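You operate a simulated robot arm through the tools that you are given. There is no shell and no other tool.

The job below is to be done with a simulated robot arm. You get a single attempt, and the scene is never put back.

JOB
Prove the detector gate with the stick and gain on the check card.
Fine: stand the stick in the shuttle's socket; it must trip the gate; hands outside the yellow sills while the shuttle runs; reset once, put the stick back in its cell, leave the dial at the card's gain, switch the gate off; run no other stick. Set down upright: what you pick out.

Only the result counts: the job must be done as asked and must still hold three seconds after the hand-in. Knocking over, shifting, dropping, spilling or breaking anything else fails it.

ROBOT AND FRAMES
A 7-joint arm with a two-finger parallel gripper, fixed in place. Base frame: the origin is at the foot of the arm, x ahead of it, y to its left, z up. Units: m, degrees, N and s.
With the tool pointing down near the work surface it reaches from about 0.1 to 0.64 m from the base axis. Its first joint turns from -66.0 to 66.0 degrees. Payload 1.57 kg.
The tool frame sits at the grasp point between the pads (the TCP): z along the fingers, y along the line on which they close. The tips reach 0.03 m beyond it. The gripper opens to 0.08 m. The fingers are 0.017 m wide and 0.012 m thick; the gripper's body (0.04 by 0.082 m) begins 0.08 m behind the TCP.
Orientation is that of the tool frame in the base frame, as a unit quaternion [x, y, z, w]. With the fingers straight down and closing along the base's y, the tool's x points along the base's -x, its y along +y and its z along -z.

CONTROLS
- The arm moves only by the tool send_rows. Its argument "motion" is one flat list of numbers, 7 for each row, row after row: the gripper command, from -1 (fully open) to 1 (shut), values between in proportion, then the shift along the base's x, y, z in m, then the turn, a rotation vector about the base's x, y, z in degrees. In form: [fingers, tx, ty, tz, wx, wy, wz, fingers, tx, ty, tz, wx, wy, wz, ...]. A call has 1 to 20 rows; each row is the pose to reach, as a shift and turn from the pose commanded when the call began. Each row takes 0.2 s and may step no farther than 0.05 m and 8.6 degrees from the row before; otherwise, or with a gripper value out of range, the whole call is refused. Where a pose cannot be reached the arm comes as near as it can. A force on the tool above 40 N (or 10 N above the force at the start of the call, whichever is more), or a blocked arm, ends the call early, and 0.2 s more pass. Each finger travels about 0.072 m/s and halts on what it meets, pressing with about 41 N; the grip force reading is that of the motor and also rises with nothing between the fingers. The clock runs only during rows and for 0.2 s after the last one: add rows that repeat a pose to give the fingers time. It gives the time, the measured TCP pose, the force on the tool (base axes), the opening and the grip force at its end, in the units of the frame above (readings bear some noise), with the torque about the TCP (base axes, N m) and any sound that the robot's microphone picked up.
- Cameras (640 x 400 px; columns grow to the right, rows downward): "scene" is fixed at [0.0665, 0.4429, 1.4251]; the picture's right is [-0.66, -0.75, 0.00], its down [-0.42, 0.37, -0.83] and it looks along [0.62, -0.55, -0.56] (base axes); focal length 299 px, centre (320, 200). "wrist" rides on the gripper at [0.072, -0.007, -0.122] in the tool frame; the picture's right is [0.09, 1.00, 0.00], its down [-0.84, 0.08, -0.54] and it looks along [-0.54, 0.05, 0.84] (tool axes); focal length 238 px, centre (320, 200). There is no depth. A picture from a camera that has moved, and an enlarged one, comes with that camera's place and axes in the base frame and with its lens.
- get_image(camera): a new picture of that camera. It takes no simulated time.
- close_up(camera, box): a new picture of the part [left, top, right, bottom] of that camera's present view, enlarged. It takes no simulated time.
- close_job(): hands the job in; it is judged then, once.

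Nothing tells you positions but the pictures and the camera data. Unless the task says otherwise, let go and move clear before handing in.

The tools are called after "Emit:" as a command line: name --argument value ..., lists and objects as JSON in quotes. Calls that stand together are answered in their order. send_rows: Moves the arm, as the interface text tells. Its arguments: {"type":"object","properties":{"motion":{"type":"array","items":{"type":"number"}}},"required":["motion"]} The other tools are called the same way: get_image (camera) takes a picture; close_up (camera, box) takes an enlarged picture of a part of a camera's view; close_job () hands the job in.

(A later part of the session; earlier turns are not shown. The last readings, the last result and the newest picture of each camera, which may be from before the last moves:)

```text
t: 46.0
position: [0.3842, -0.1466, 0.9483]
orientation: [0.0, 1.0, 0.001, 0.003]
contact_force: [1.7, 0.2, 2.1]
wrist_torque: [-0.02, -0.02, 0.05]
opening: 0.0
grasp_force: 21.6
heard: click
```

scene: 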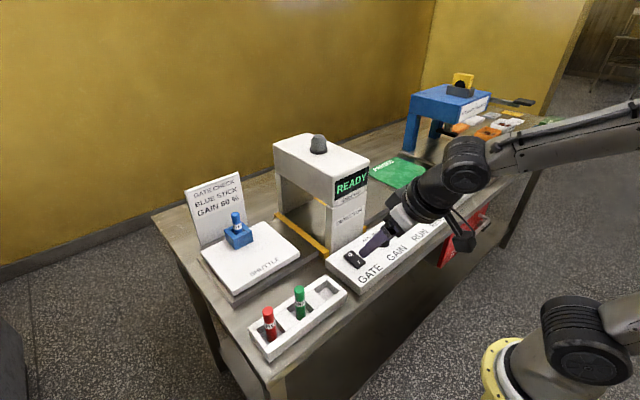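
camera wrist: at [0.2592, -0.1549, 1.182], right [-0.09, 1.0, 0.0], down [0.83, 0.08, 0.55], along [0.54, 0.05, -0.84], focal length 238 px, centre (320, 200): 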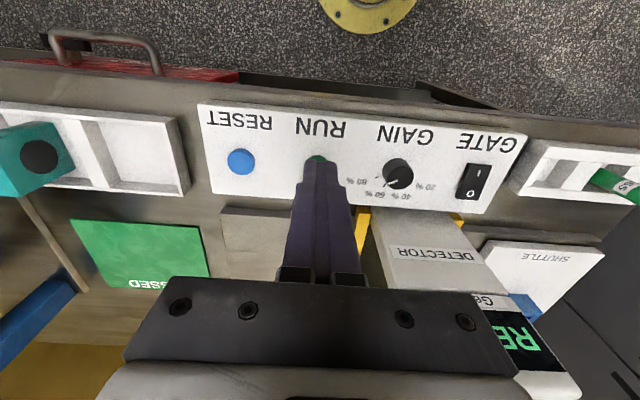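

A click: RUN has registered. I look at the scene and then lift off, staying in front of the panel, outside the sills.

Emit:
get_image --camera "scene"

Emit:
send_rows --motion '[1, 0, 0, 0.02, 0, 0, 0]'

Emit:
get_image --camera "scene"

```text
taken
```

scene: 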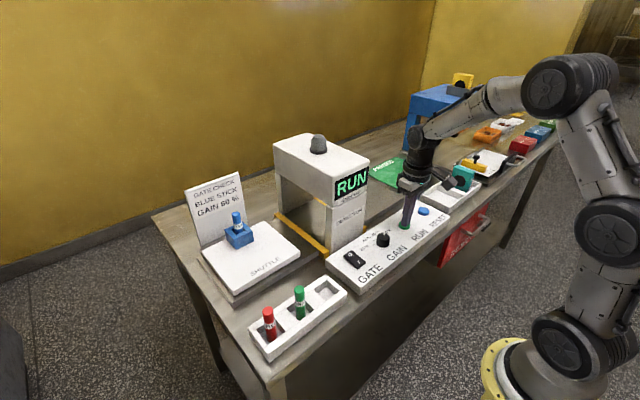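

```text
t: 46.5
position: [0.3829, -0.1486, 0.9686]
orientation: [0.0, 1.0, 0.002, 0.003]
contact_force: [0.2, 0.0, 0.2]
wrist_torque: [-0.03, 0.0, 0.02]
opening: 0.0001
grasp_force: 20.7
```

```text
taken
```

scene: 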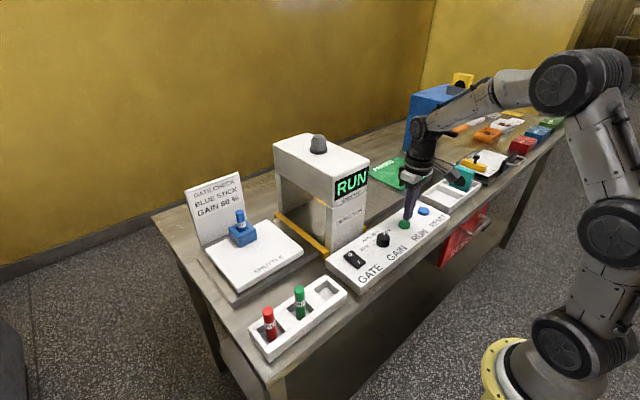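

The display shows RUN and the shuttle is moving. I back the hand away toward the robot and wait.

Emit:
send_rows --motion '[1, -0.03, 0, 0.02, 0, 0, 0, 1, -0.06, 0, 0.04, 0, 0, 0, 1, -0.06, 0, 0.04, 0, 0, 0, 1, -0.06, 0, 0.04, 0, 0, 0, 1, -0.06, 0, 0.04, 0, 0, 0]'

Emit:
get_image --camera "scene"

```text
t: 47.6
position: [0.3235, -0.1492, 1.0051]
orientation: [0.0, 1.0, 0.001, 0.003]
contact_force: [-0.5, -0.4, 0.4]
wrist_torque: [0.02, 0.01, 0.01]
opening: 0.0
grasp_force: 20.9
```

```text
taken
```

scene: 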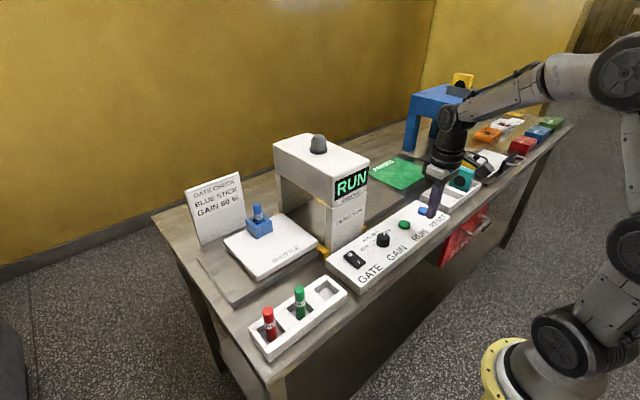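

Emit:
send_rows --motion '[1, 0, 0, 0, 0, 0, 0, 1, 0, 0, 0, 0, 0, 0, 1, 0, 0, 0, 0, 0, 0, 1, 0, 0, 0, 0, 0, 0, 1, 0, 0, 0, 0, 0, 0, 1, 0, 0, 0, 0, 0, 0, 1, 0, 0, 0, 0, 0, 0, 1, 0, 0, 0, 0, 0, 0, 1, 0, 0, 0, 0, 0, 0, 1, 0, 0, 0, 0, 0, 0]'

Emit:
get_image --camera "scene"

```text
t: 49.9
position: [0.3229, -0.15, 1.0064]
orientation: [-0.001, 1.0, 0.001, 0.002]
contact_force: [0.4, -0.4, 0.0]
wrist_torque: [-0.02, 0.0, 0.02]
opening: 0.0
grasp_force: 21.4
```

```text
taken
```

scene: 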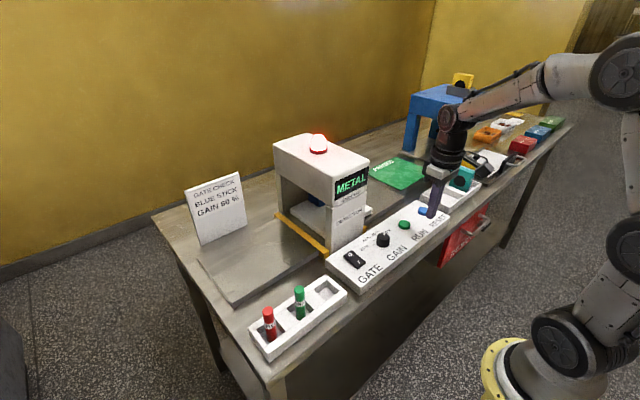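

The gate tripped: the display says METAL and the lamp is red, with the shuttle inside the gate. I wait to see whether it keeps moving.

Emit:
send_rows --motion '[1, 0, 0, 0, 0, 0, 0, 1, 0, 0, 0, 0, 0, 0, 1, 0, 0, 0, 0, 0, 0, 1, 0, 0, 0, 0, 0, 0, 1, 0, 0, 0, 0, 0, 0, 1, 0, 0, 0, 0, 0, 0, 1, 0, 0, 0, 0, 0, 0, 1, 0, 0, 0, 0, 0, 0, 1, 0, 0, 0, 0, 0, 0, 1, 0, 0, 0, 0, 0, 0]'

Emit:
get_image --camera "scene"

```text
t: 52.0
position: [0.3238, -0.1497, 1.0061]
orientation: [0.0, 1.0, 0.0, 0.002]
contact_force: [-1.0, 0.7, 0.5]
wrist_torque: [-0.02, 0.0, -0.01]
opening: 0.0
grasp_force: 21.6
```

```text
taken
```

scene: 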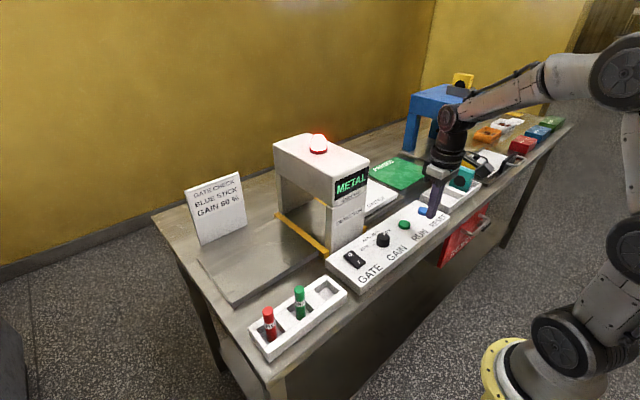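

The shuttle carries on past the gate to the far side. I keep waiting until it has stopped.

Emit:
send_rows --motion '[1, 0, 0, 0, 0, 0, 0, 1, 0, 0, 0, 0, 0, 0, 1, 0, 0, 0, 0, 0, 0, 1, 0, 0, 0, 0, 0, 0, 1, 0, 0, 0, 0, 0, 0, 1, 0, 0, 0, 0, 0, 0, 1, 0, 0, 0, 0, 0, 0, 1, 0, 0, 0, 0, 0, 0, 1, 0, 0, 0, 0, 0, 0, 1, 0, 0, 0, 0, 0, 0]'

Emit:
get_image --camera "scene"

Emit:
get_image --camera "wrist"

```text
t: 54.2
position: [0.3242, -0.1488, 1.0051]
orientation: [0.0, 1.0, 0.001, 0.003]
contact_force: [-0.8, 0.0, -0.6]
wrist_torque: [-0.01, -0.01, 0.01]
opening: 0.0
grasp_force: 21.1
```

```text
taken
```

scene: 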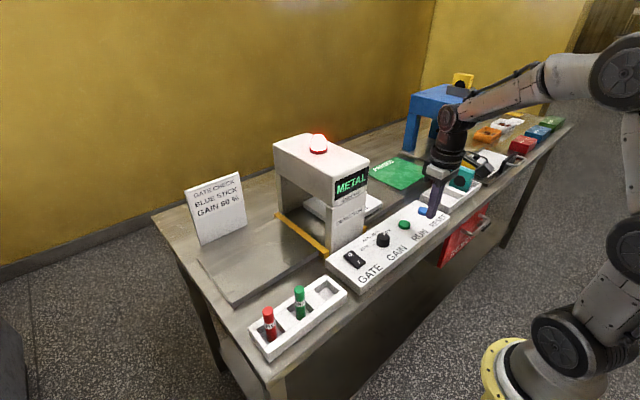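

```text
taken
camera wrist: at [0.2509, -0.1546, 1.1274], right [-0.09, 1.0, 0.0], down [0.83, 0.08, 0.55], along [0.54, 0.05, -0.84], focal length 238 px, centre (320, 200)
```

wrist: 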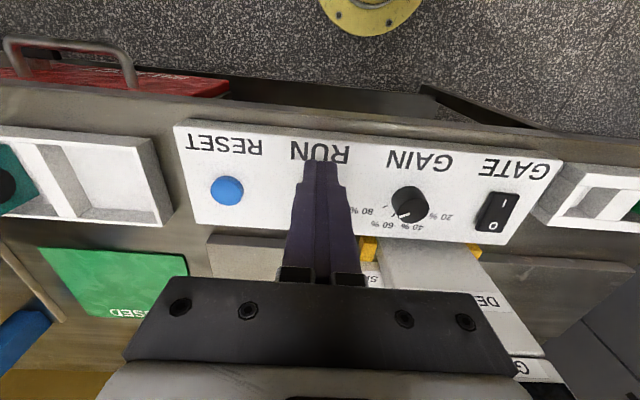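

The shuttle appears to be on its way back. I keep waiting with the hand still.

Emit:
send_rows --motion '[1, 0, 0, 0, 0, 0, 0, 1, 0, 0, 0, 0, 0, 0, 1, 0, 0, 0, 0, 0, 0, 1, 0, 0, 0, 0, 0, 0, 1, 0, 0, 0, 0, 0, 0, 1, 0, 0, 0, 0, 0, 0, 1, 0, 0, 0, 0, 0, 0, 1, 0, 0, 0, 0, 0, 0, 1, 0, 0, 0, 0, 0, 0, 1, 0, 0, 0, 0, 0, 0, 1, 0, 0, 0, 0, 0, 0, 1, 0, 0, 0, 0, 0, 0, 1, 0, 0, 0, 0, 0, 0, 1, 0, 0, 0, 0, 0, 0, 1, 0, 0, 0, 0, 0, 0]'

Emit:
get_image --camera "scene"

```text
t: 57.5
position: [0.3238, -0.1494, 1.0057]
orientation: [0.0, 1.0, 0.001, 0.002]
contact_force: [-0.1, 0.2, 0.7]
wrist_torque: [0.04, 0.0, 0.0]
opening: 0.0002
grasp_force: 20.9
```

```text
taken
```

scene: 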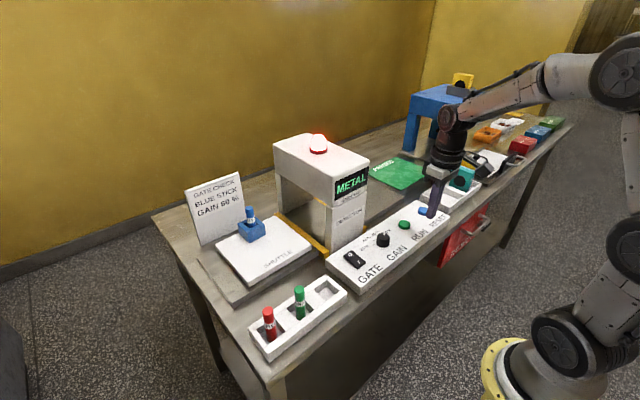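

Emit:
send_rows --motion '[1, 0, 0, 0, 0, 0, 0, 1, 0, 0, 0, 0, 0, 0, 1, 0, 0, 0, 0, 0, 0, 1, 0, 0, 0, 0, 0, 0, 1, 0, 0, 0, 0, 0, 0, 1, 0, 0, 0, 0, 0, 0, 1, 0, 0, 0, 0, 0, 0, 1, 0, 0, 0, 0, 0, 0, 1, 0, 0, 0, 0, 0, 0, 1, 0, 0, 0, 0, 0, 0]'

Emit:
get_image --camera "scene"

Emit:
close_up --camera "scene" --box '[180, 180, 320, 300]'

```text
t: 59.6
position: [0.3234, -0.1488, 1.0059]
orientation: [0.0, 1.0, 0.001, 0.002]
contact_force: [0.1, -0.9, -0.6]
wrist_torque: [0.03, 0.01, 0.01]
opening: 0.0001
grasp_force: 21.4
```

```text
taken
```

scene: 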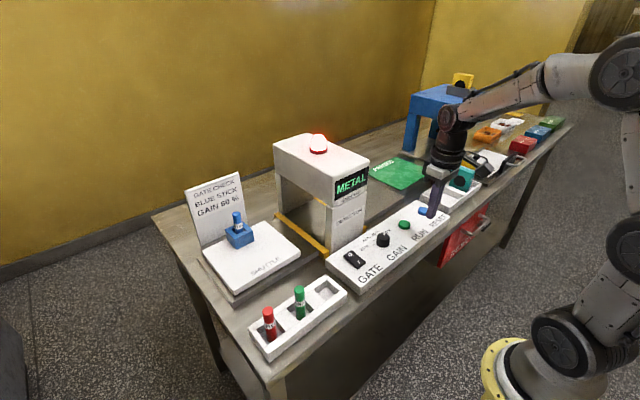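

```text
3.33 times, centred on (250, 240) of scene
camera zoom: at [0.0665, 0.4429, 1.4251], right [-0.66, -0.75, 0.0], down [-0.42, 0.37, -0.83], along [0.62, -0.55, -0.56], focal length 995 px, centre (553, 67)
```

zoom: 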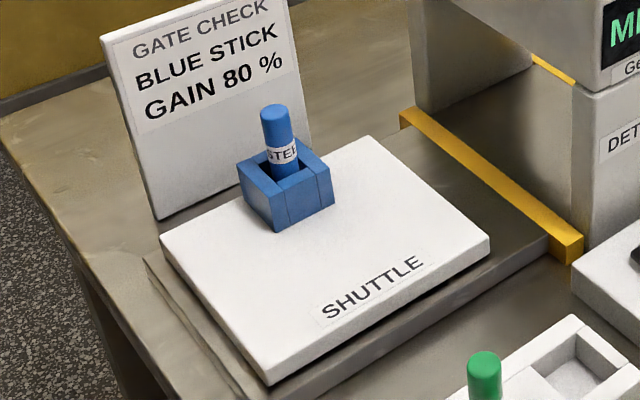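

The shuttle is home with the stick still upright, and the trip is latched (METAL, red lamp). I move over RESET.

Emit:
send_rows --motion '[1, 0.02, -0.03, 0, 0, 0, 0, 1, 0.04, -0.06, 0, 0, 0, 0, 1, 0.0595, -0.0898, 0, 0, 0, 0, 1, 0.0595, -0.0898, -0.03, 0, 0, 0, 1, 0.0595, -0.0898, -0.042, 0, 0, 0, 1, 0.0595, -0.0898, -0.042, 0, 0, 0]'

Emit:
close_up --camera "wrist" --box '[240, 100, 400, 200]'

Emit:
close_up --camera "scene" --box '[390, 180, 470, 240]'

```text
t: 61.0
position: [0.3854, -0.238, 0.9662]
orientation: [0.0, 1.0, 0.0, 0.003]
contact_force: [-0.2, -0.6, 0.0]
wrist_torque: [0.01, -0.03, 0.0]
opening: 0.0001
grasp_force: 21.6
```

```text
4.00 times, centred on (320, 150) of wrist
camera zoom: at [0.3126, -0.244, 1.0874], right [-0.09, 1.0, 0.0], down [0.83, 0.08, 0.55], along [0.54, 0.05, -0.84], focal length 953 px, centre (320, 400)
```

zoom: 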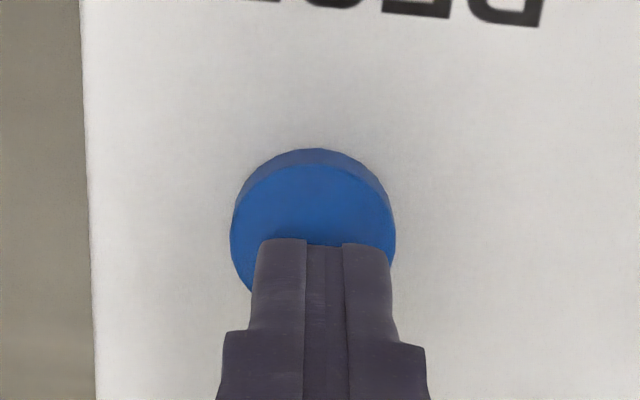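

```text
6.67 times, centred on (430, 210) of scene
camera zoom: at [0.0665, 0.4429, 1.4251], right [-0.66, -0.75, 0.0], down [-0.42, 0.37, -0.83], along [0.62, -0.55, -0.56], focal length 1991 px, centre (-413, 133)
```

zoom: 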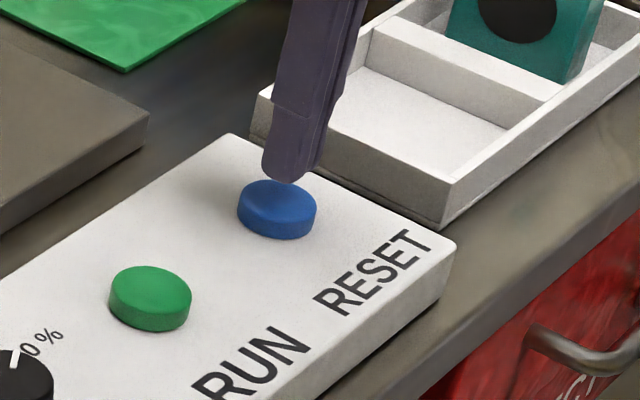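

Over RESET; I shift 2 mm and lower until the single click.

Emit:
send_rows --motion '[1, -0.001, -0.002, -0.006, 0, 0, 0, 1, -0.001, -0.002, -0.012, 0, 0, 0]'

```text
t: 61.6
position: [0.383, -0.2408, 0.9538]
orientation: [0.0, 1.0, 0.001, 0.003]
contact_force: [0.2, -0.9, 0.7]
wrist_torque: [0.0, -0.01, 0.0]
opening: 0.0002
grasp_force: 21.4
```

Emit:
send_rows --motion '[1, 0, 0, -0.003, 0, 0, 0]'

```text
t: 62.0
position: [0.3834, -0.2408, 0.9506]
orientation: [0.0, 1.0, 0.001, 0.003]
contact_force: [-0.6, 0.1, 1.4]
wrist_torque: [-0.01, 0.02, 0.01]
opening: 0.0
grasp_force: 21.5
```

Emit:
send_rows --motion '[1, 0, 0, -0.002, 0, 0, 0]'

Emit:
get_image --camera "scene"

```text
t: 62.5
position: [0.3844, -0.2393, 0.9478]
orientation: [0.001, 1.0, 0.0, 0.003]
contact_force: [-1.8, -0.1, 1.9]
wrist_torque: [-0.06, 0.02, -0.02]
opening: 0.0003
grasp_force: 21.5
heard: click
```

```text
taken
```

scene: 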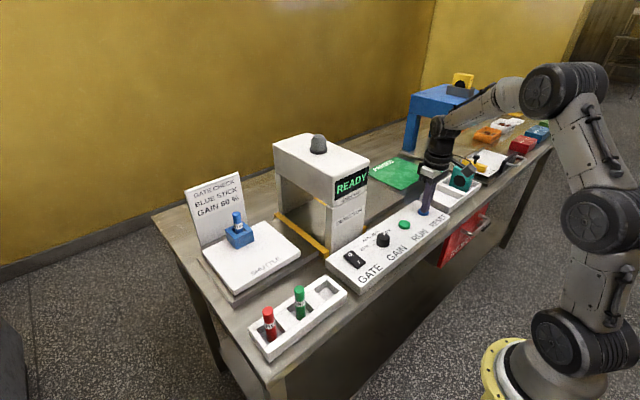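

One click, and the display is back to READY with the lamp off. I lift off and travel back toward the shuttle to fetch the stick.

Emit:
send_rows --motion '[1, 0, 0, 0.03, 0, 0, 0, 1, -0.02, 0, 0.07, 0, 0, 0, 1, -0.05, 0.02, 0.1, 0, 0, 0, 1, -0.08, 0.05, 0.11, 0, 0, 0, -0.5, -0.08, 0.1, 0.11, 0, 0, 0, -0.5, -0.08, 0.15, 0.11, 0, 0, 0, -0.5, -0.08, 0.2, 0.11, 0, -7, 0, -0.5, -0.08, 0.25, 0.11, 0, -14, 0, -0.5, -0.08, 0.29, 0.11, 0, -21, 0, -0.5, -0.08, 0.32, 0.11, 0, -28, 0, -0.5, -0.08, 0.32, 0.11, 0, -28, 0]'

Emit:
get_image --camera "scene"

```text
t: 64.8
position: [0.3023, 0.0815, 1.0614]
orientation: [-0.001, 0.969, 0.001, 0.245]
contact_force: [0.7, 0.2, 0.0]
wrist_torque: [-0.02, 0.02, -0.01]
opening: 0.0601
grasp_force: 0.1
```

```text
taken
```

scene: 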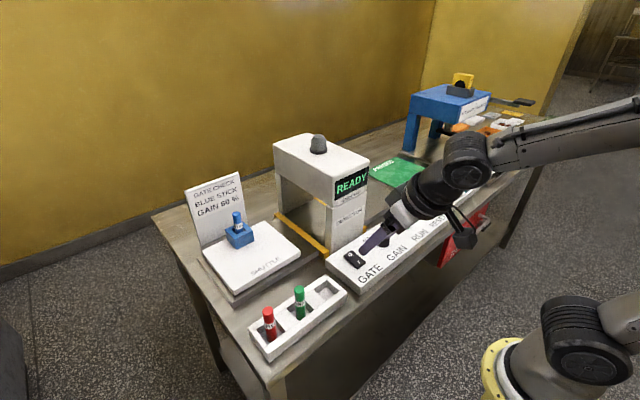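

Emit:
send_rows --motion '[-0.5, 0.024, 0.03, 0, 0, 0, 0, -0.5, 0.054, 0.065, 0, 0, 0, 0, -0.5, 0.094, 0.09, 0, 0, 0, 0, -0.5, 0.134, 0.11, 0, 0, 0, 0, -0.5, 0.179, 0.12, 0, 0, 0, 0, -0.5, 0.224, 0.13, 0, 0, 0, 0, -0.5, 0.264, 0.138, 0, 0, 0, 0, -0.5, 0.29, 0.138, 0, 0, 0, 0, -0.5, 0.29, 0.138, 0, 0, 0, 0]'

Emit:
get_image --camera "wrist"

Emit:
close_up --camera "wrist" --box '[240, 80, 400, 180]'

Emit:
close_up --camera "scene" --box '[200, 182, 280, 262]'

```text
t: 66.8
position: [0.5928, 0.2206, 1.0556]
orientation: [0.0, 0.97, 0.001, 0.245]
contact_force: [-0.4, -0.3, 0.2]
wrist_torque: [-0.01, 0.02, 0.0]
opening: 0.0597
grasp_force: 0.1
```

```text
taken
camera wrist: at [0.4715, 0.2162, 1.1293], right [-0.08, 1.0, -0.04], down [0.48, 0.08, 0.87], along [0.87, 0.05, -0.48], focal length 238 px, centre (320, 200)
```

wrist: 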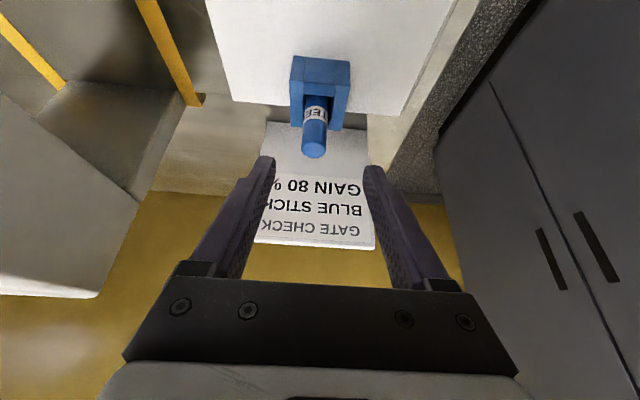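

```text
4.00 times, centred on (320, 130) of wrist
camera zoom: at [0.4715, 0.2162, 1.1293], right [-0.08, 1.0, -0.04], down [0.48, 0.08, 0.87], along [0.87, 0.05, -0.48], focal length 953 px, centre (320, 480)
```

zoom: 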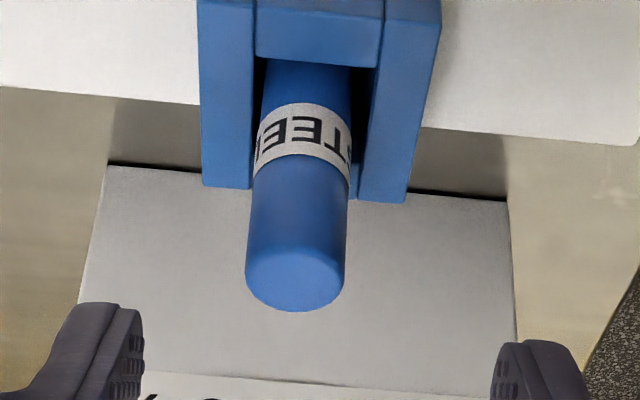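

```text
5.00 times, centred on (240, 222) of scene
camera zoom: at [0.0665, 0.4429, 1.4251], right [-0.66, -0.75, 0.0], down [-0.42, 0.37, -0.83], along [0.62, -0.55, -0.56], focal length 1493 px, centre (720, 90)
```

zoom: 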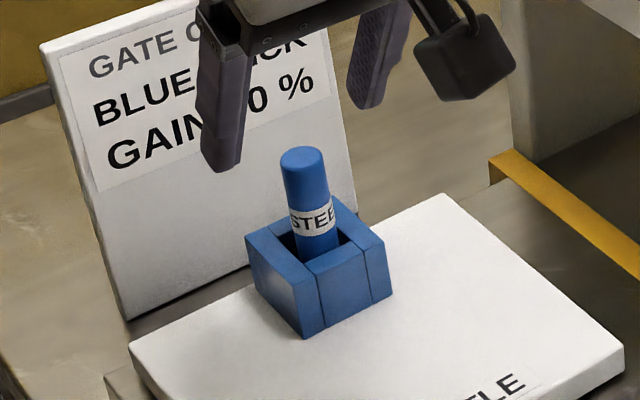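

The stick is upright at about 18.6 mm ahead and 6 mm to the side of the grip point. I align, descend partway and check again.

Emit:
send_rows --motion '[-0.5, 0.009, -0.0058, 0, 0, 0, 0, -0.5, 0.0186, -0.0058, -0.012, 0, 0, 0, -0.5, 0.0186, -0.0058, -0.032, 0, 0, 0, -0.5, 0.0186, -0.0058, -0.032, 0, 0, 0]'

Emit:
close_up --camera "wrist" --box '[240, 100, 400, 200]'

Emit:
close_up --camera "scene" --box '[200, 182, 280, 262]'

```text
t: 67.8
position: [0.6117, 0.2142, 1.0253]
orientation: [-0.001, 0.97, 0.0, 0.244]
contact_force: [0.5, -0.7, -0.4]
wrist_torque: [0.04, -0.01, -0.01]
opening: 0.06
grasp_force: 0.1
```

```text
4.00 times, centred on (320, 150) of wrist
camera zoom: at [0.4901, 0.2086, 1.0985], right [-0.08, 1.0, -0.04], down [0.48, 0.08, 0.87], along [0.87, 0.05, -0.48], focal length 953 px, centre (320, 400)
```

zoom: 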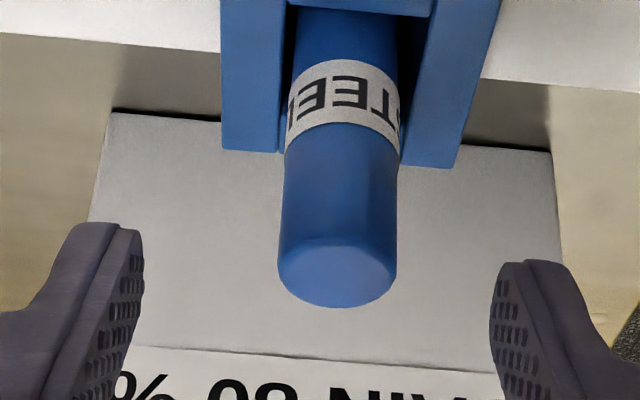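

```text
5.00 times, centred on (240, 222) of scene
camera zoom: at [0.0665, 0.4429, 1.4251], right [-0.66, -0.75, 0.0], down [-0.42, 0.37, -0.83], along [0.62, -0.55, -0.56], focal length 1493 px, centre (720, 90)
```

zoom: 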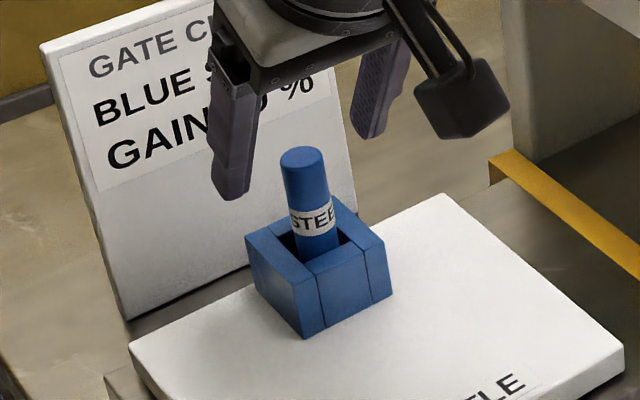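

Emit:
send_rows --motion '[-0.5, 0, 0.0015, -0.01, 0, 0, 0, -0.5, 0, 0.0015, -0.02, 0, 0, 0, -0.5, 0, 0.0015, -0.0285, 0, 0, 0, -0.5, 0, 0.0015, -0.0285, 0, 0, 0]'

Emit:
close_up --camera "wrist" --box '[220, 60, 420, 220]'

Emit:
close_up --camera "scene" --box '[210, 192, 270, 252]'

```text
t: 68.8
position: [0.611, 0.2153, 0.9957]
orientation: [0.0, 0.97, 0.001, 0.244]
contact_force: [-0.2, 0.0, 0.1]
wrist_torque: [-0.02, 0.0, 0.03]
opening: 0.06
grasp_force: 0.0
```

```text
2.50 times, centred on (320, 140) of wrist
camera zoom: at [0.4904, 0.2098, 1.0698], right [-0.08, 1.0, -0.04], down [0.48, 0.08, 0.87], along [0.87, 0.05, -0.48], focal length 596 px, centre (320, 350)
```

zoom: 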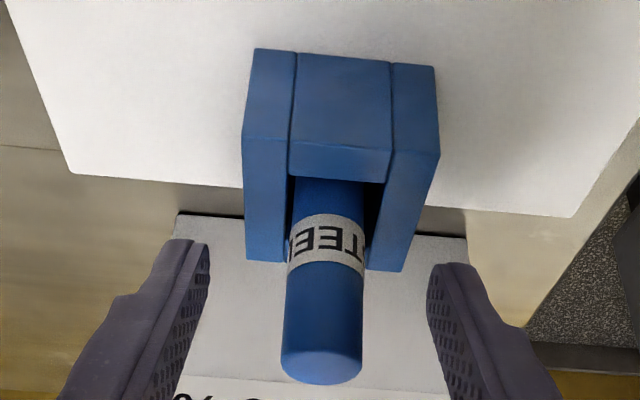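

```text
6.67 times, centred on (240, 222) of scene
camera zoom: at [0.0665, 0.4429, 1.4251], right [-0.66, -0.75, 0.0], down [-0.42, 0.37, -0.83], along [0.62, -0.55, -0.56], focal length 1991 px, centre (853, 53)
```

zoom: 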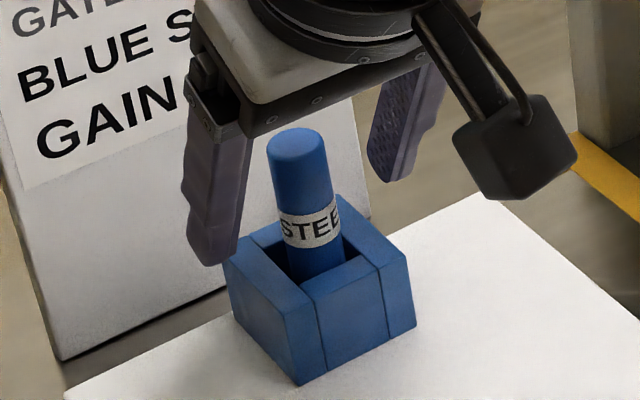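

Emit:
send_rows --motion '[1, 0, 0, 0, 0, 0, 0, 1, 0, 0, 0, 0, 0, 0, 1, 0, 0, 0, 0, 0, 0, 1, 0, 0, 0, 0, 0, 0]'

Emit:
close_up --camera "scene" --box '[210, 192, 270, 252]'

```text
t: 69.8
position: [0.6121, 0.2158, 0.9977]
orientation: [0.001, 0.969, 0.0, 0.245]
contact_force: [-0.3, 0.4, 0.6]
wrist_torque: [0.05, -0.03, -0.01]
opening: 0.0184
grasp_force: 32.3
```

```text
6.67 times, centred on (240, 222) of scene
camera zoom: at [0.0665, 0.4429, 1.4251], right [-0.66, -0.75, 0.0], down [-0.42, 0.37, -0.83], along [0.62, -0.55, -0.56], focal length 1991 px, centre (853, 53)
```

zoom: 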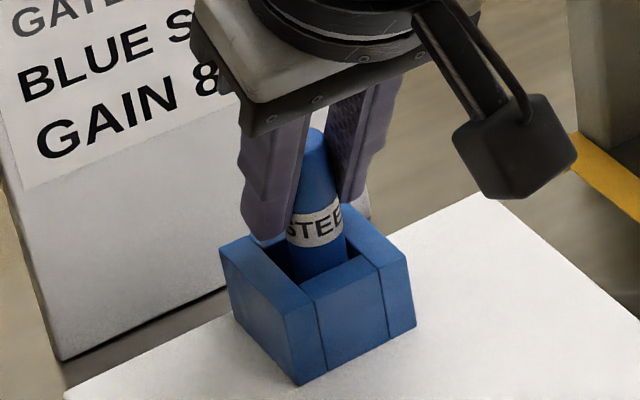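

The stick is gripped again. I lift it straight out of the socket.

Emit:
send_rows --motion '[1, 0, 0, 0.006, 0, 0, 0, 1, 0, 0, 0.015, 0, 0, 0, 1, 0, 0, 0.03, 0, 0, 0, 1, 0, 0, 0.045, 0, 0, 0, 1, 0, 0, 0.053, 0, 0, 0, 1, 0, 0, 0.053, 0, 0, 0]'

Emit:
close_up --camera "scene" --box '[200, 172, 280, 252]'

Emit:
close_up --camera "wrist" --box '[240, 60, 400, 220]'

```text
t: 71.2
position: [0.6119, 0.2153, 1.0508]
orientation: [0.0, 0.97, 0.002, 0.244]
contact_force: [0.0, -0.3, -0.2]
wrist_torque: [-0.02, 0.05, -0.01]
opening: 0.0184
grasp_force: 32.8
```

```text
5.00 times, centred on (240, 212) of scene
camera zoom: at [0.0665, 0.4429, 1.4251], right [-0.66, -0.75, 0.0], down [-0.42, 0.37, -0.83], along [0.62, -0.55, -0.56], focal length 1493 px, centre (720, 140)
```

zoom: 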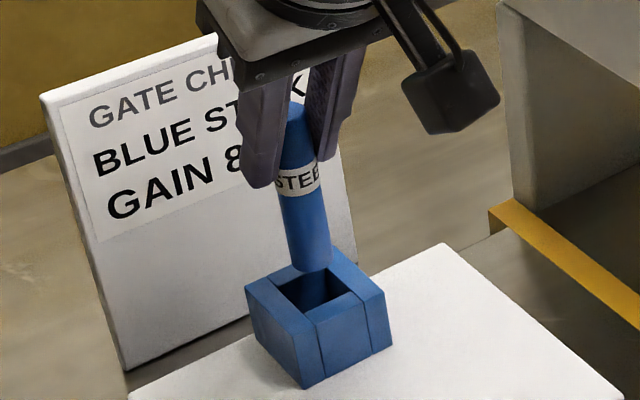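

```text
2.50 times, centred on (320, 140) of wrist
camera zoom: at [0.4909, 0.21, 1.124], right [-0.08, 1.0, -0.04], down [0.48, 0.08, 0.87], along [0.87, 0.05, -0.48], focal length 596 px, centre (320, 350)
```

zoom: 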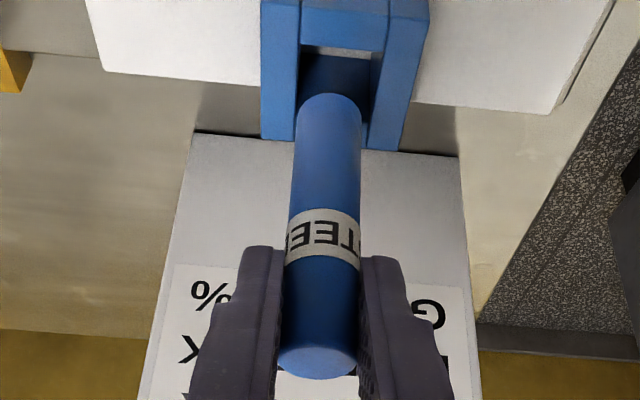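

The stick is clear of the socket. I carry it back over its cell at the right end of the rack.

Emit:
send_rows --motion '[1, -0.03, 0, 0.005, 0, 0, 0, 1, -0.07, -0.01, 0.015, 0, 0, 0, 1, -0.11, -0.025, 0.015, 0, 0, 0, 1, -0.15, -0.04, 0.015, 0, 0, 0, 1, -0.19, -0.05, 0.015, 0, 0, 0, 1, -0.225, -0.0605, 0.015, 0, 0, 0, 1, -0.2463, -0.0605, 0.015, 0, 0, 0, 1, -0.2463, -0.0605, 0.015, 0, 0, 0]'

Emit:
get_image --camera "wrist"

Emit:
close_up --camera "wrist" --box '[260, 0, 420, 120]'

Emit:
close_up --camera "scene" --box '[270, 220, 370, 320]'

```text
t: 73.0
position: [0.3665, 0.1536, 1.0683]
orientation: [0.0, 0.97, 0.001, 0.244]
contact_force: [0.2, 0.3, -0.5]
wrist_torque: [0.0, -0.03, -0.02]
opening: 0.0181
grasp_force: 33.1
```

```text
taken
camera wrist: at [0.2445, 0.1476, 1.1408], right [-0.08, 1.0, -0.04], down [0.48, 0.08, 0.87], along [0.87, 0.05, -0.48], focal length 238 px, centre (320, 200)
```

wrist: 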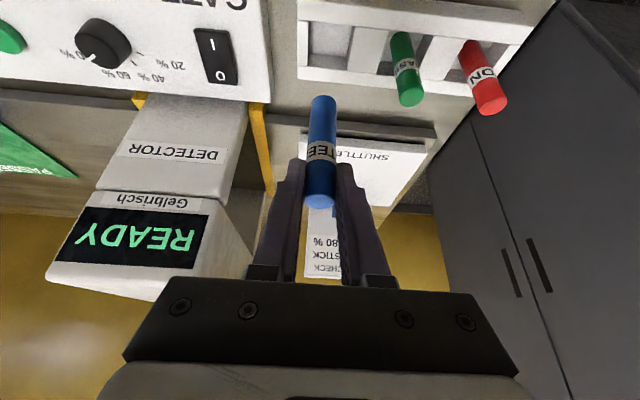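

```text
3.33 times, centred on (340, 60) of wrist
camera zoom: at [0.2445, 0.1476, 1.1408], right [-0.08, 1.0, -0.04], down [0.48, 0.08, 0.87], along [0.87, 0.05, -0.48], focal length 794 px, centre (253, 667)
```

zoom: 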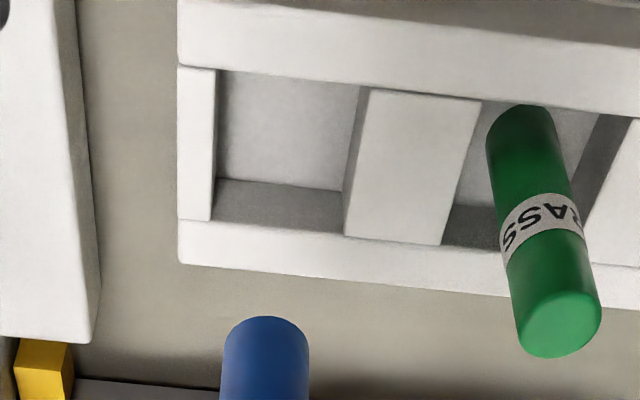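

```text
4.00 times, centred on (320, 270) of scene
camera zoom: at [0.0664, 0.4429, 1.4251], right [-0.66, -0.75, 0.0], down [-0.42, 0.37, -0.83], along [0.62, -0.55, -0.56], focal length 1194 px, centre (320, -80)
```

zoom: 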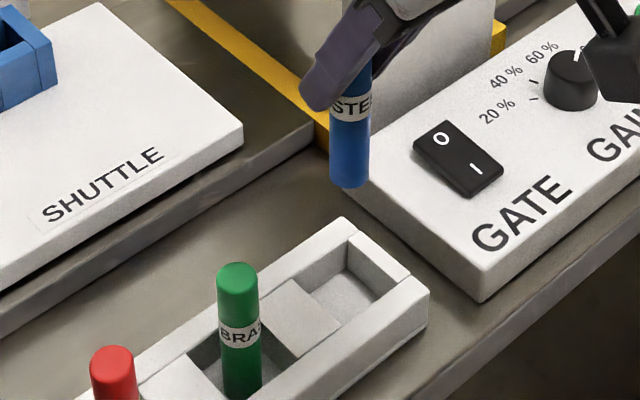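

The stick is over its empty cell, within ~2 mm of centre. I lower it into the cell, the last part slowly.

Emit:
send_rows --motion '[1, 0, 0.001, -0.03, 0, 0, 0, 1, 0, 0.001, -0.06, 0, 0, 0, 1, 0, 0.001, -0.08, 0, 0, 0, 1, 0, 0.001, -0.095, 0, 0, 0, 1, 0, 0.001, -0.095, 0, 0, 0]'

Emit:
close_up --camera "wrist" --box '[240, 60, 400, 220]'

Emit:
close_up --camera "scene" --box '[270, 230, 370, 310]'

```text
t: 74.2
position: [0.3652, 0.154, 0.9715]
orientation: [0.0, 0.97, 0.0, 0.244]
contact_force: [-0.1, -0.5, -0.1]
wrist_torque: [0.0, 0.02, 0.01]
opening: 0.0181
grasp_force: 32.5
```

```text
2.50 times, centred on (320, 140) of wrist
camera zoom: at [0.2441, 0.1486, 1.0446], right [-0.08, 1.0, -0.04], down [0.48, 0.08, 0.87], along [0.87, 0.05, -0.48], focal length 596 px, centre (320, 350)
```

zoom: 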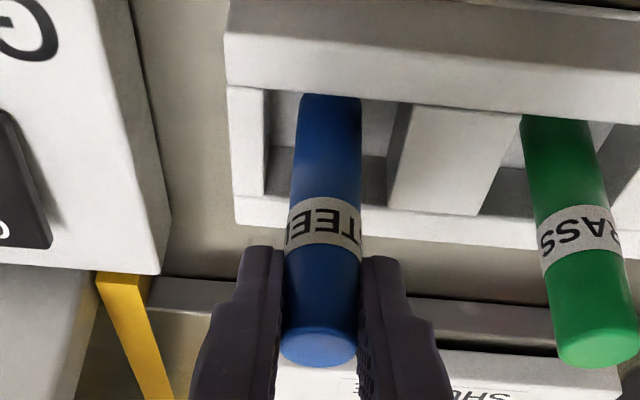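

```text
5.00 times, centred on (320, 270) of scene
camera zoom: at [0.0665, 0.4429, 1.4251], right [-0.66, -0.75, 0.0], down [-0.42, 0.37, -0.83], along [0.62, -0.55, -0.56], focal length 1493 px, centre (320, -150)
```

zoom: 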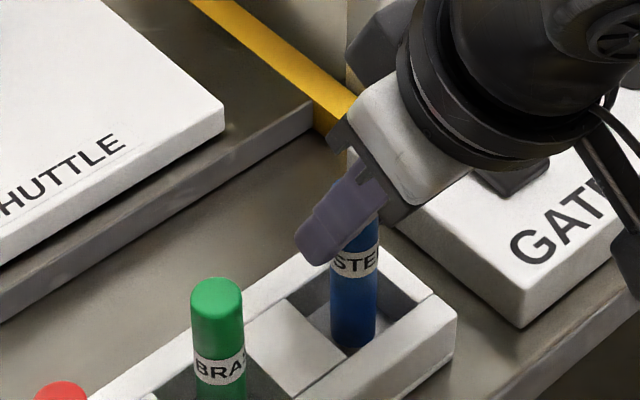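

Emit:
send_rows --motion '[1, 0, 0, -0.004, 0, 0, 0, 1, 0, 0, -0.007, 0, 0, 0, 1, 0, 0, -0.009, 0, 0, 0]'

```text
t: 75.0
position: [0.3668, 0.1552, 0.9653]
orientation: [0.0, 0.969, 0.002, 0.248]
contact_force: [-0.6, -6.5, 22.2]
wrist_torque: [-0.58, 0.0, -0.04]
opening: 0.0183
grasp_force: 32.7
```

Contact came about 5 mm higher than at the pick, so I look before going on.

Emit:
close_up --camera "wrist" --box '[260, 60, 380, 160]'

Emit:
close_up --camera "scene" --box '[290, 240, 360, 300]'

```text
4.00 times, centred on (320, 110) of wrist
camera zoom: at [0.2445, 0.1504, 1.0378], right [-0.08, 1.0, -0.04], down [0.47, 0.07, 0.88], along [0.88, 0.05, -0.48], focal length 953 px, centre (320, 560)
```

zoom: 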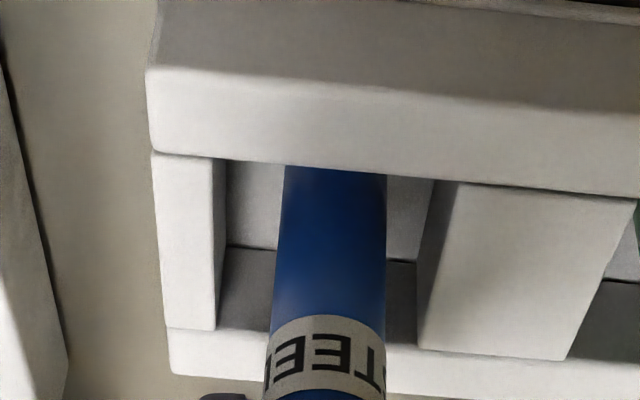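

```text
6.67 times, centred on (325, 270) of scene
camera zoom: at [0.0662, 0.4426, 1.4252], right [-0.66, -0.75, 0.0], down [-0.42, 0.37, -0.83], along [0.62, -0.55, -0.56], focal length 1991 px, centre (287, -267)
```

zoom: 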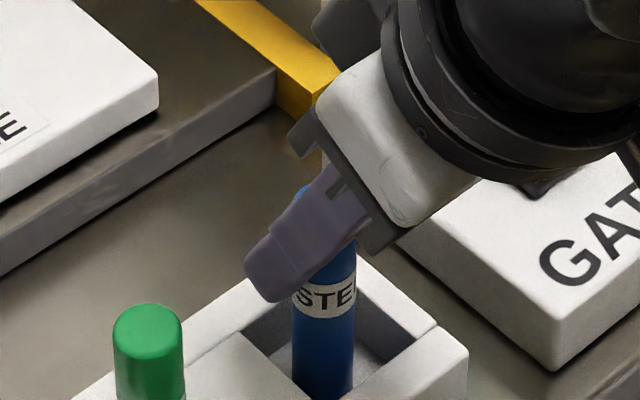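

The stick slid a few millimetres in the grip while being carried, which explains the early contact; its base is on the cell floor. I relieve the pressing force.

Emit:
send_rows --motion '[1, 0, 0, 0.002, 0, 0, 0, 1, 0, 0, 0.003, 0, 0, 0, 1, 0, 0, 0.003, 0, 0, 0]'

Emit:
close_up --camera "scene" --box '[290, 240, 360, 300]'

Emit:
close_up --camera "wrist" --box '[240, 60, 400, 220]'

```text
t: 75.8
position: [0.3656, 0.1552, 0.9658]
orientation: [0.0, 0.97, 0.0, 0.245]
contact_force: [2.4, 1.3, 9.7]
wrist_torque: [-0.04, -0.41, -0.08]
opening: 0.0182
grasp_force: 32.7
```

```text
6.67 times, centred on (325, 270) of scene
camera zoom: at [0.0664, 0.4429, 1.4251], right [-0.66, -0.75, 0.0], down [-0.42, 0.37, -0.83], along [0.62, -0.55, -0.56], focal length 1991 px, centre (287, -267)
```

zoom: 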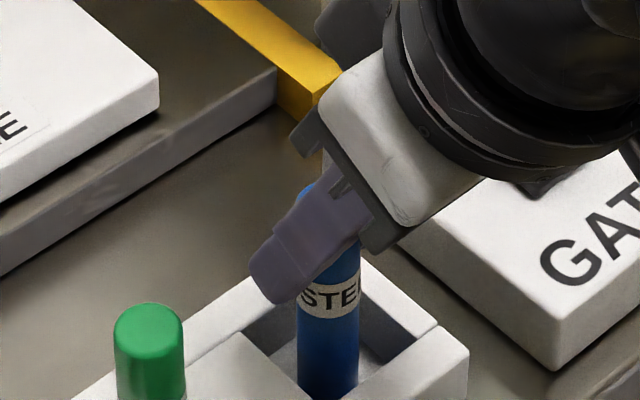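

```text
2.50 times, centred on (320, 140) of wrist
camera zoom: at [0.2443, 0.1499, 1.0383], right [-0.08, 1.0, -0.04], down [0.48, 0.08, 0.87], along [0.87, 0.05, -0.48], focal length 596 px, centre (320, 350)
```

zoom: 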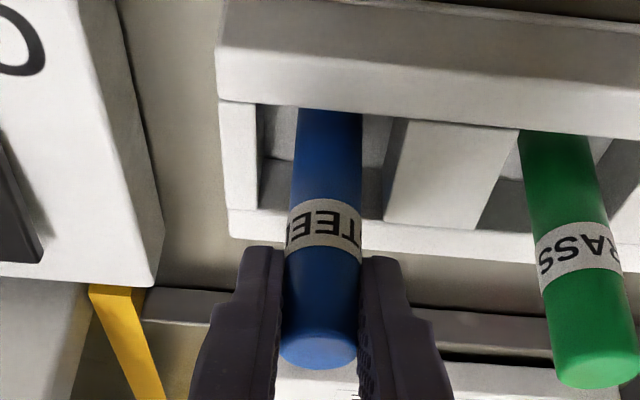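

Emit:
send_rows --motion '[1, 0, 0, 0.0015, 0, 0, 0, 1, 0, 0, 0.0015, 0, 0, 0]'

Emit:
send_rows --motion '[0.4, 0, 0, 0, 0, 0, 0, 0, 0, 0, 0, 0, 0, 0, -0.3, 0, 0, 0, 0, 0, 0, -0.5, 0, 0, 0, 0, 0, 0, -0.5, 0, 0, 0, 0, 0, 0]'

Emit:
close_up --camera "scene" --box '[290, 240, 360, 300]'

Emit:
close_up --camera "wrist" --box '[220, 60, 420, 220]'

```text
t: 76.5
position: [0.3647, 0.1546, 0.9647]
orientation: [0.0, 0.97, -0.001, 0.243]
contact_force: [1.5, -0.5, 5.1]
wrist_torque: [-0.13, -0.17, -0.02]
opening: 0.018
grasp_force: 33.4
```

```text
t: 77.7
position: [0.3645, 0.155, 0.9655]
orientation: [0.0, 0.97, 0.001, 0.244]
contact_force: [-0.1, 0.6, 0.1]
wrist_torque: [0.0, 0.03, 0.02]
opening: 0.06
grasp_force: 0.0
```

```text
6.67 times, centred on (325, 270) of scene
camera zoom: at [0.0665, 0.4429, 1.4251], right [-0.66, -0.75, 0.0], down [-0.42, 0.37, -0.83], along [0.62, -0.55, -0.56], focal length 1991 px, centre (287, -267)
```

zoom: 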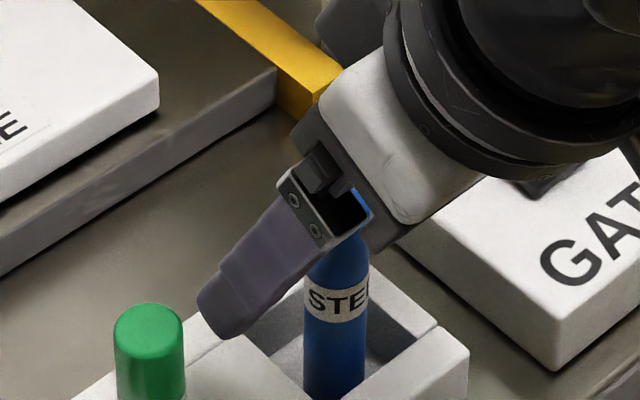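

```text
2.50 times, centred on (320, 140) of wrist
camera zoom: at [0.244, 0.1501, 1.0394], right [-0.08, 1.0, -0.04], down [0.48, 0.08, 0.87], along [0.87, 0.05, -0.48], focal length 596 px, centre (320, 350)
```

zoom: 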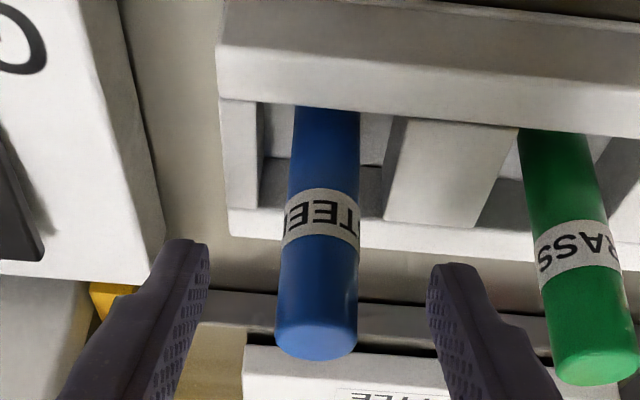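

The stick is released and standing upright in its cell. I withdraw straight up and back, and check.

Emit:
send_rows --motion '[-0.5, 0, 0, 0.02, 0, 0, 0, -0.5, 0, 0, 0.05, 0, 0, 0, -0.5, -0.01, 0, 0.08, 0, 0, 0, -0.5, -0.04, -0.01, 0.1, 0, 0, 0, -0.5, -0.065, -0.04, 0.1, 0, 0, 0, -0.5, -0.065, -0.04, 0.1, 0, 0, 0]'

Emit:
close_up --camera "scene" --box '[240, 230, 370, 360]'

Emit:
get_image --camera "wrist"

```text
t: 79.0
position: [0.2999, 0.1158, 1.0666]
orientation: [0.0, 0.97, 0.001, 0.244]
contact_force: [-0.4, -0.1, 0.7]
wrist_torque: [0.0, 0.02, -0.01]
opening: 0.0597
grasp_force: 0.0
```

```text
3.08 times, centred on (305, 295) of scene
camera zoom: at [0.0664, 0.4428, 1.4251], right [-0.66, -0.75, 0.0], down [-0.42, 0.37, -0.83], along [0.62, -0.55, -0.56], focal length 919 px, centre (366, -92)
```

zoom: 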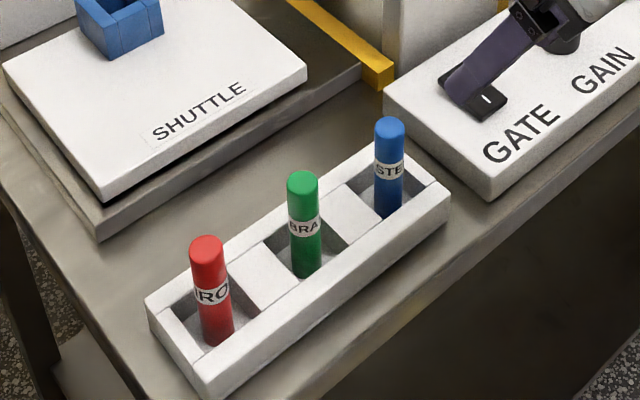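

```text
taken
camera wrist: at [0.1792, 0.1114, 1.1391], right [-0.08, 1.0, -0.04], down [0.48, 0.08, 0.87], along [0.87, 0.05, -0.48], focal length 238 px, centre (320, 200)
```

wrist: 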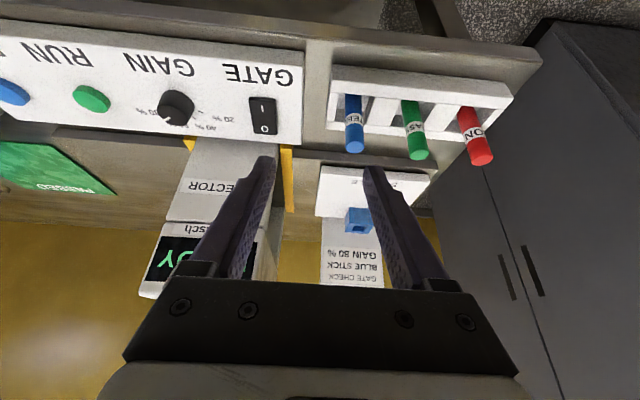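

All three sticks are upright in their cells. Last task: switch the gate off. I close the fingers, reduce the tilt to 15° for clearance to the detector, and go above the O end of the rocker.

Emit:
send_rows --motion '[1, 0.025, -0.02, 0, 0, 6.5, 0, 1, 0.055, -0.045, -0.01, 0, 13, 0, 1, 0.085, -0.064, -0.03, 0, 13, 0, 1, 0.105, -0.064, -0.06, 0, 13, 0, 1, 0.105, -0.064, -0.085, 0, 13, 0, 1, 0.105, -0.064, -0.085, 0, 13, 0]'

Emit:
close_up --camera "wrist" --box '[240, 80, 400, 200]'

Emit:
close_up --camera "scene" --box '[310, 190, 410, 290]'

```text
t: 80.5
position: [0.4043, 0.0528, 0.9803]
orientation: [0.0, 0.991, 0.001, 0.133]
contact_force: [0.4, 0.1, -0.9]
wrist_torque: [0.0, -0.01, 0.0]
opening: 0.0
grasp_force: 20.5
```

```text
3.33 times, centred on (320, 140) of wrist
camera zoom: at [0.3033, 0.0473, 1.0791], right [-0.09, 1.0, -0.02], down [0.66, 0.08, 0.74], along [0.74, 0.05, -0.67], focal length 794 px, centre (320, 400)
```

zoom: 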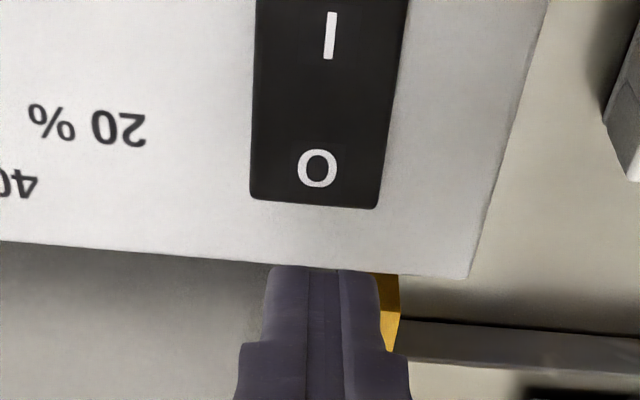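

```text
4.00 times, centred on (360, 240) of scene
camera zoom: at [0.0665, 0.4429, 1.4251], right [-0.66, -0.75, 0.0], down [-0.42, 0.37, -0.83], along [0.62, -0.55, -0.56], focal length 1194 px, centre (160, 40)
```

zoom: 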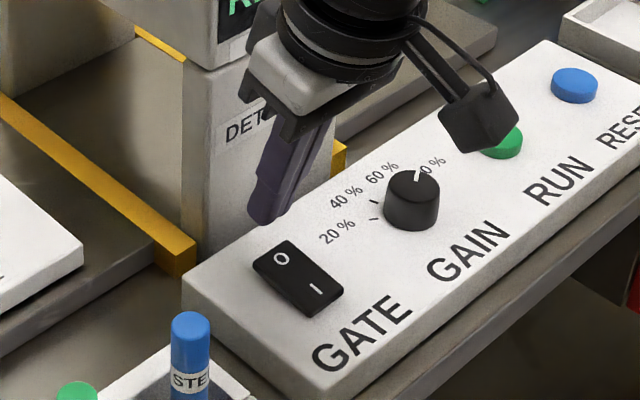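

The contact point lies just beyond the O mark; I shift back 3 mm and sideways 2.5 mm, then lower step by step.

Emit:
send_rows --motion '[1, -0.003, -0.0025, -0.006, 0, 0, 0, 1, -0.003, -0.0025, -0.013, 0, 0, 0, 1, -0.003, -0.0025, -0.018, 0, 0, 0]'

Emit:
close_up --camera "scene" --box '[320, 210, 400, 280]'

```text
t: 81.2
position: [0.4018, 0.0496, 0.9638]
orientation: [0.001, 0.991, 0.001, 0.133]
contact_force: [0.9, 0.4, 0.7]
wrist_torque: [0.01, -0.02, 0.04]
opening: 0.0001
grasp_force: 21.5
```

```text
5.71 times, centred on (360, 245) of scene
camera zoom: at [0.0665, 0.4429, 1.4251], right [-0.66, -0.75, 0.0], down [-0.42, 0.37, -0.83], along [0.62, -0.55, -0.56], focal length 1706 px, centre (91, -57)
```

zoom: 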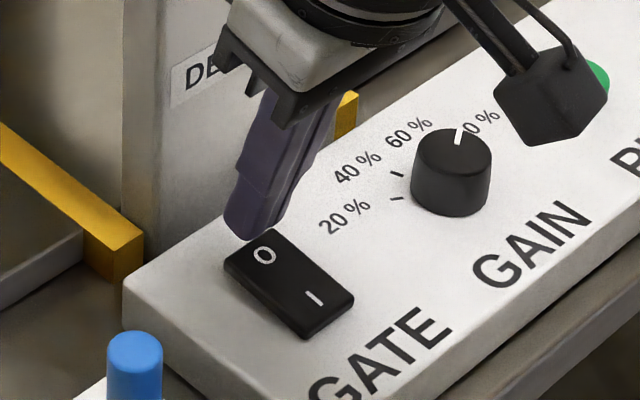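

Emit:
send_rows --motion '[1, -0.004, 0, -0.001, 0, 0, 0, 1, -0.004, 0, -0.004, 0, 0, 0]'

Emit:
close_up --camera "scene" --box '[320, 210, 400, 280]'

Emit:
close_up --camera "wrist" --box '[240, 100, 400, 200]'

```text
t: 81.8
position: [0.3991, 0.0506, 0.959]
orientation: [0.001, 0.991, 0.001, 0.133]
contact_force: [-0.4, 0.2, 0.1]
wrist_torque: [-0.01, 0.03, 0.02]
opening: 0.0
grasp_force: 21.5
```

```text
5.71 times, centred on (360, 245) of scene
camera zoom: at [0.0665, 0.4429, 1.4251], right [-0.66, -0.75, 0.0], down [-0.42, 0.37, -0.83], along [0.62, -0.55, -0.56], focal length 1706 px, centre (91, -57)
```

zoom: 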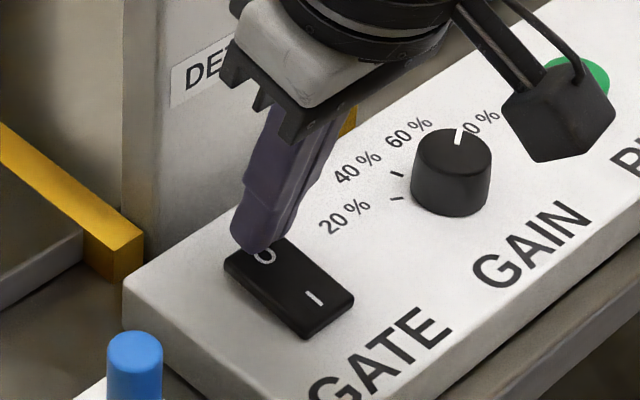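

```text
4.00 times, centred on (320, 150) of wrist
camera zoom: at [0.2965, 0.0446, 1.0572], right [-0.09, 1.0, -0.02], down [0.66, 0.08, 0.74], along [0.74, 0.05, -0.67], focal length 953 px, centre (320, 400)
```

zoom: 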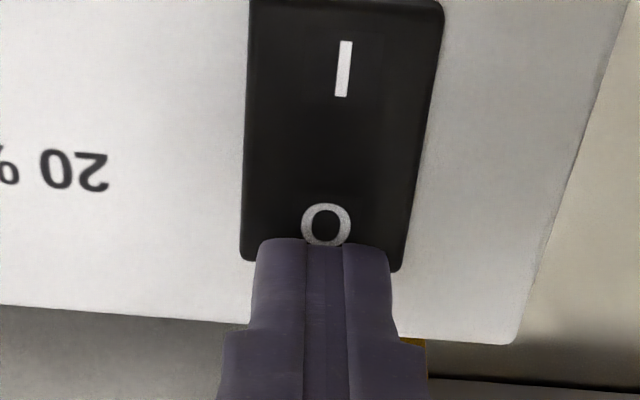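

The fingertips are right over the O end. I press down in small steps.

Emit:
send_rows --motion '[1, 0, 0, -0.002, 0, 0, 0, 1, 0, 0, -0.004, 0, 0, 0]'

```text
t: 82.5
position: [0.3974, 0.0507, 0.9553]
orientation: [0.0, 0.991, 0.001, 0.133]
contact_force: [0.6, -0.3, 0.5]
wrist_torque: [0.02, 0.01, 0.03]
opening: 0.0003
grasp_force: 21.4
```

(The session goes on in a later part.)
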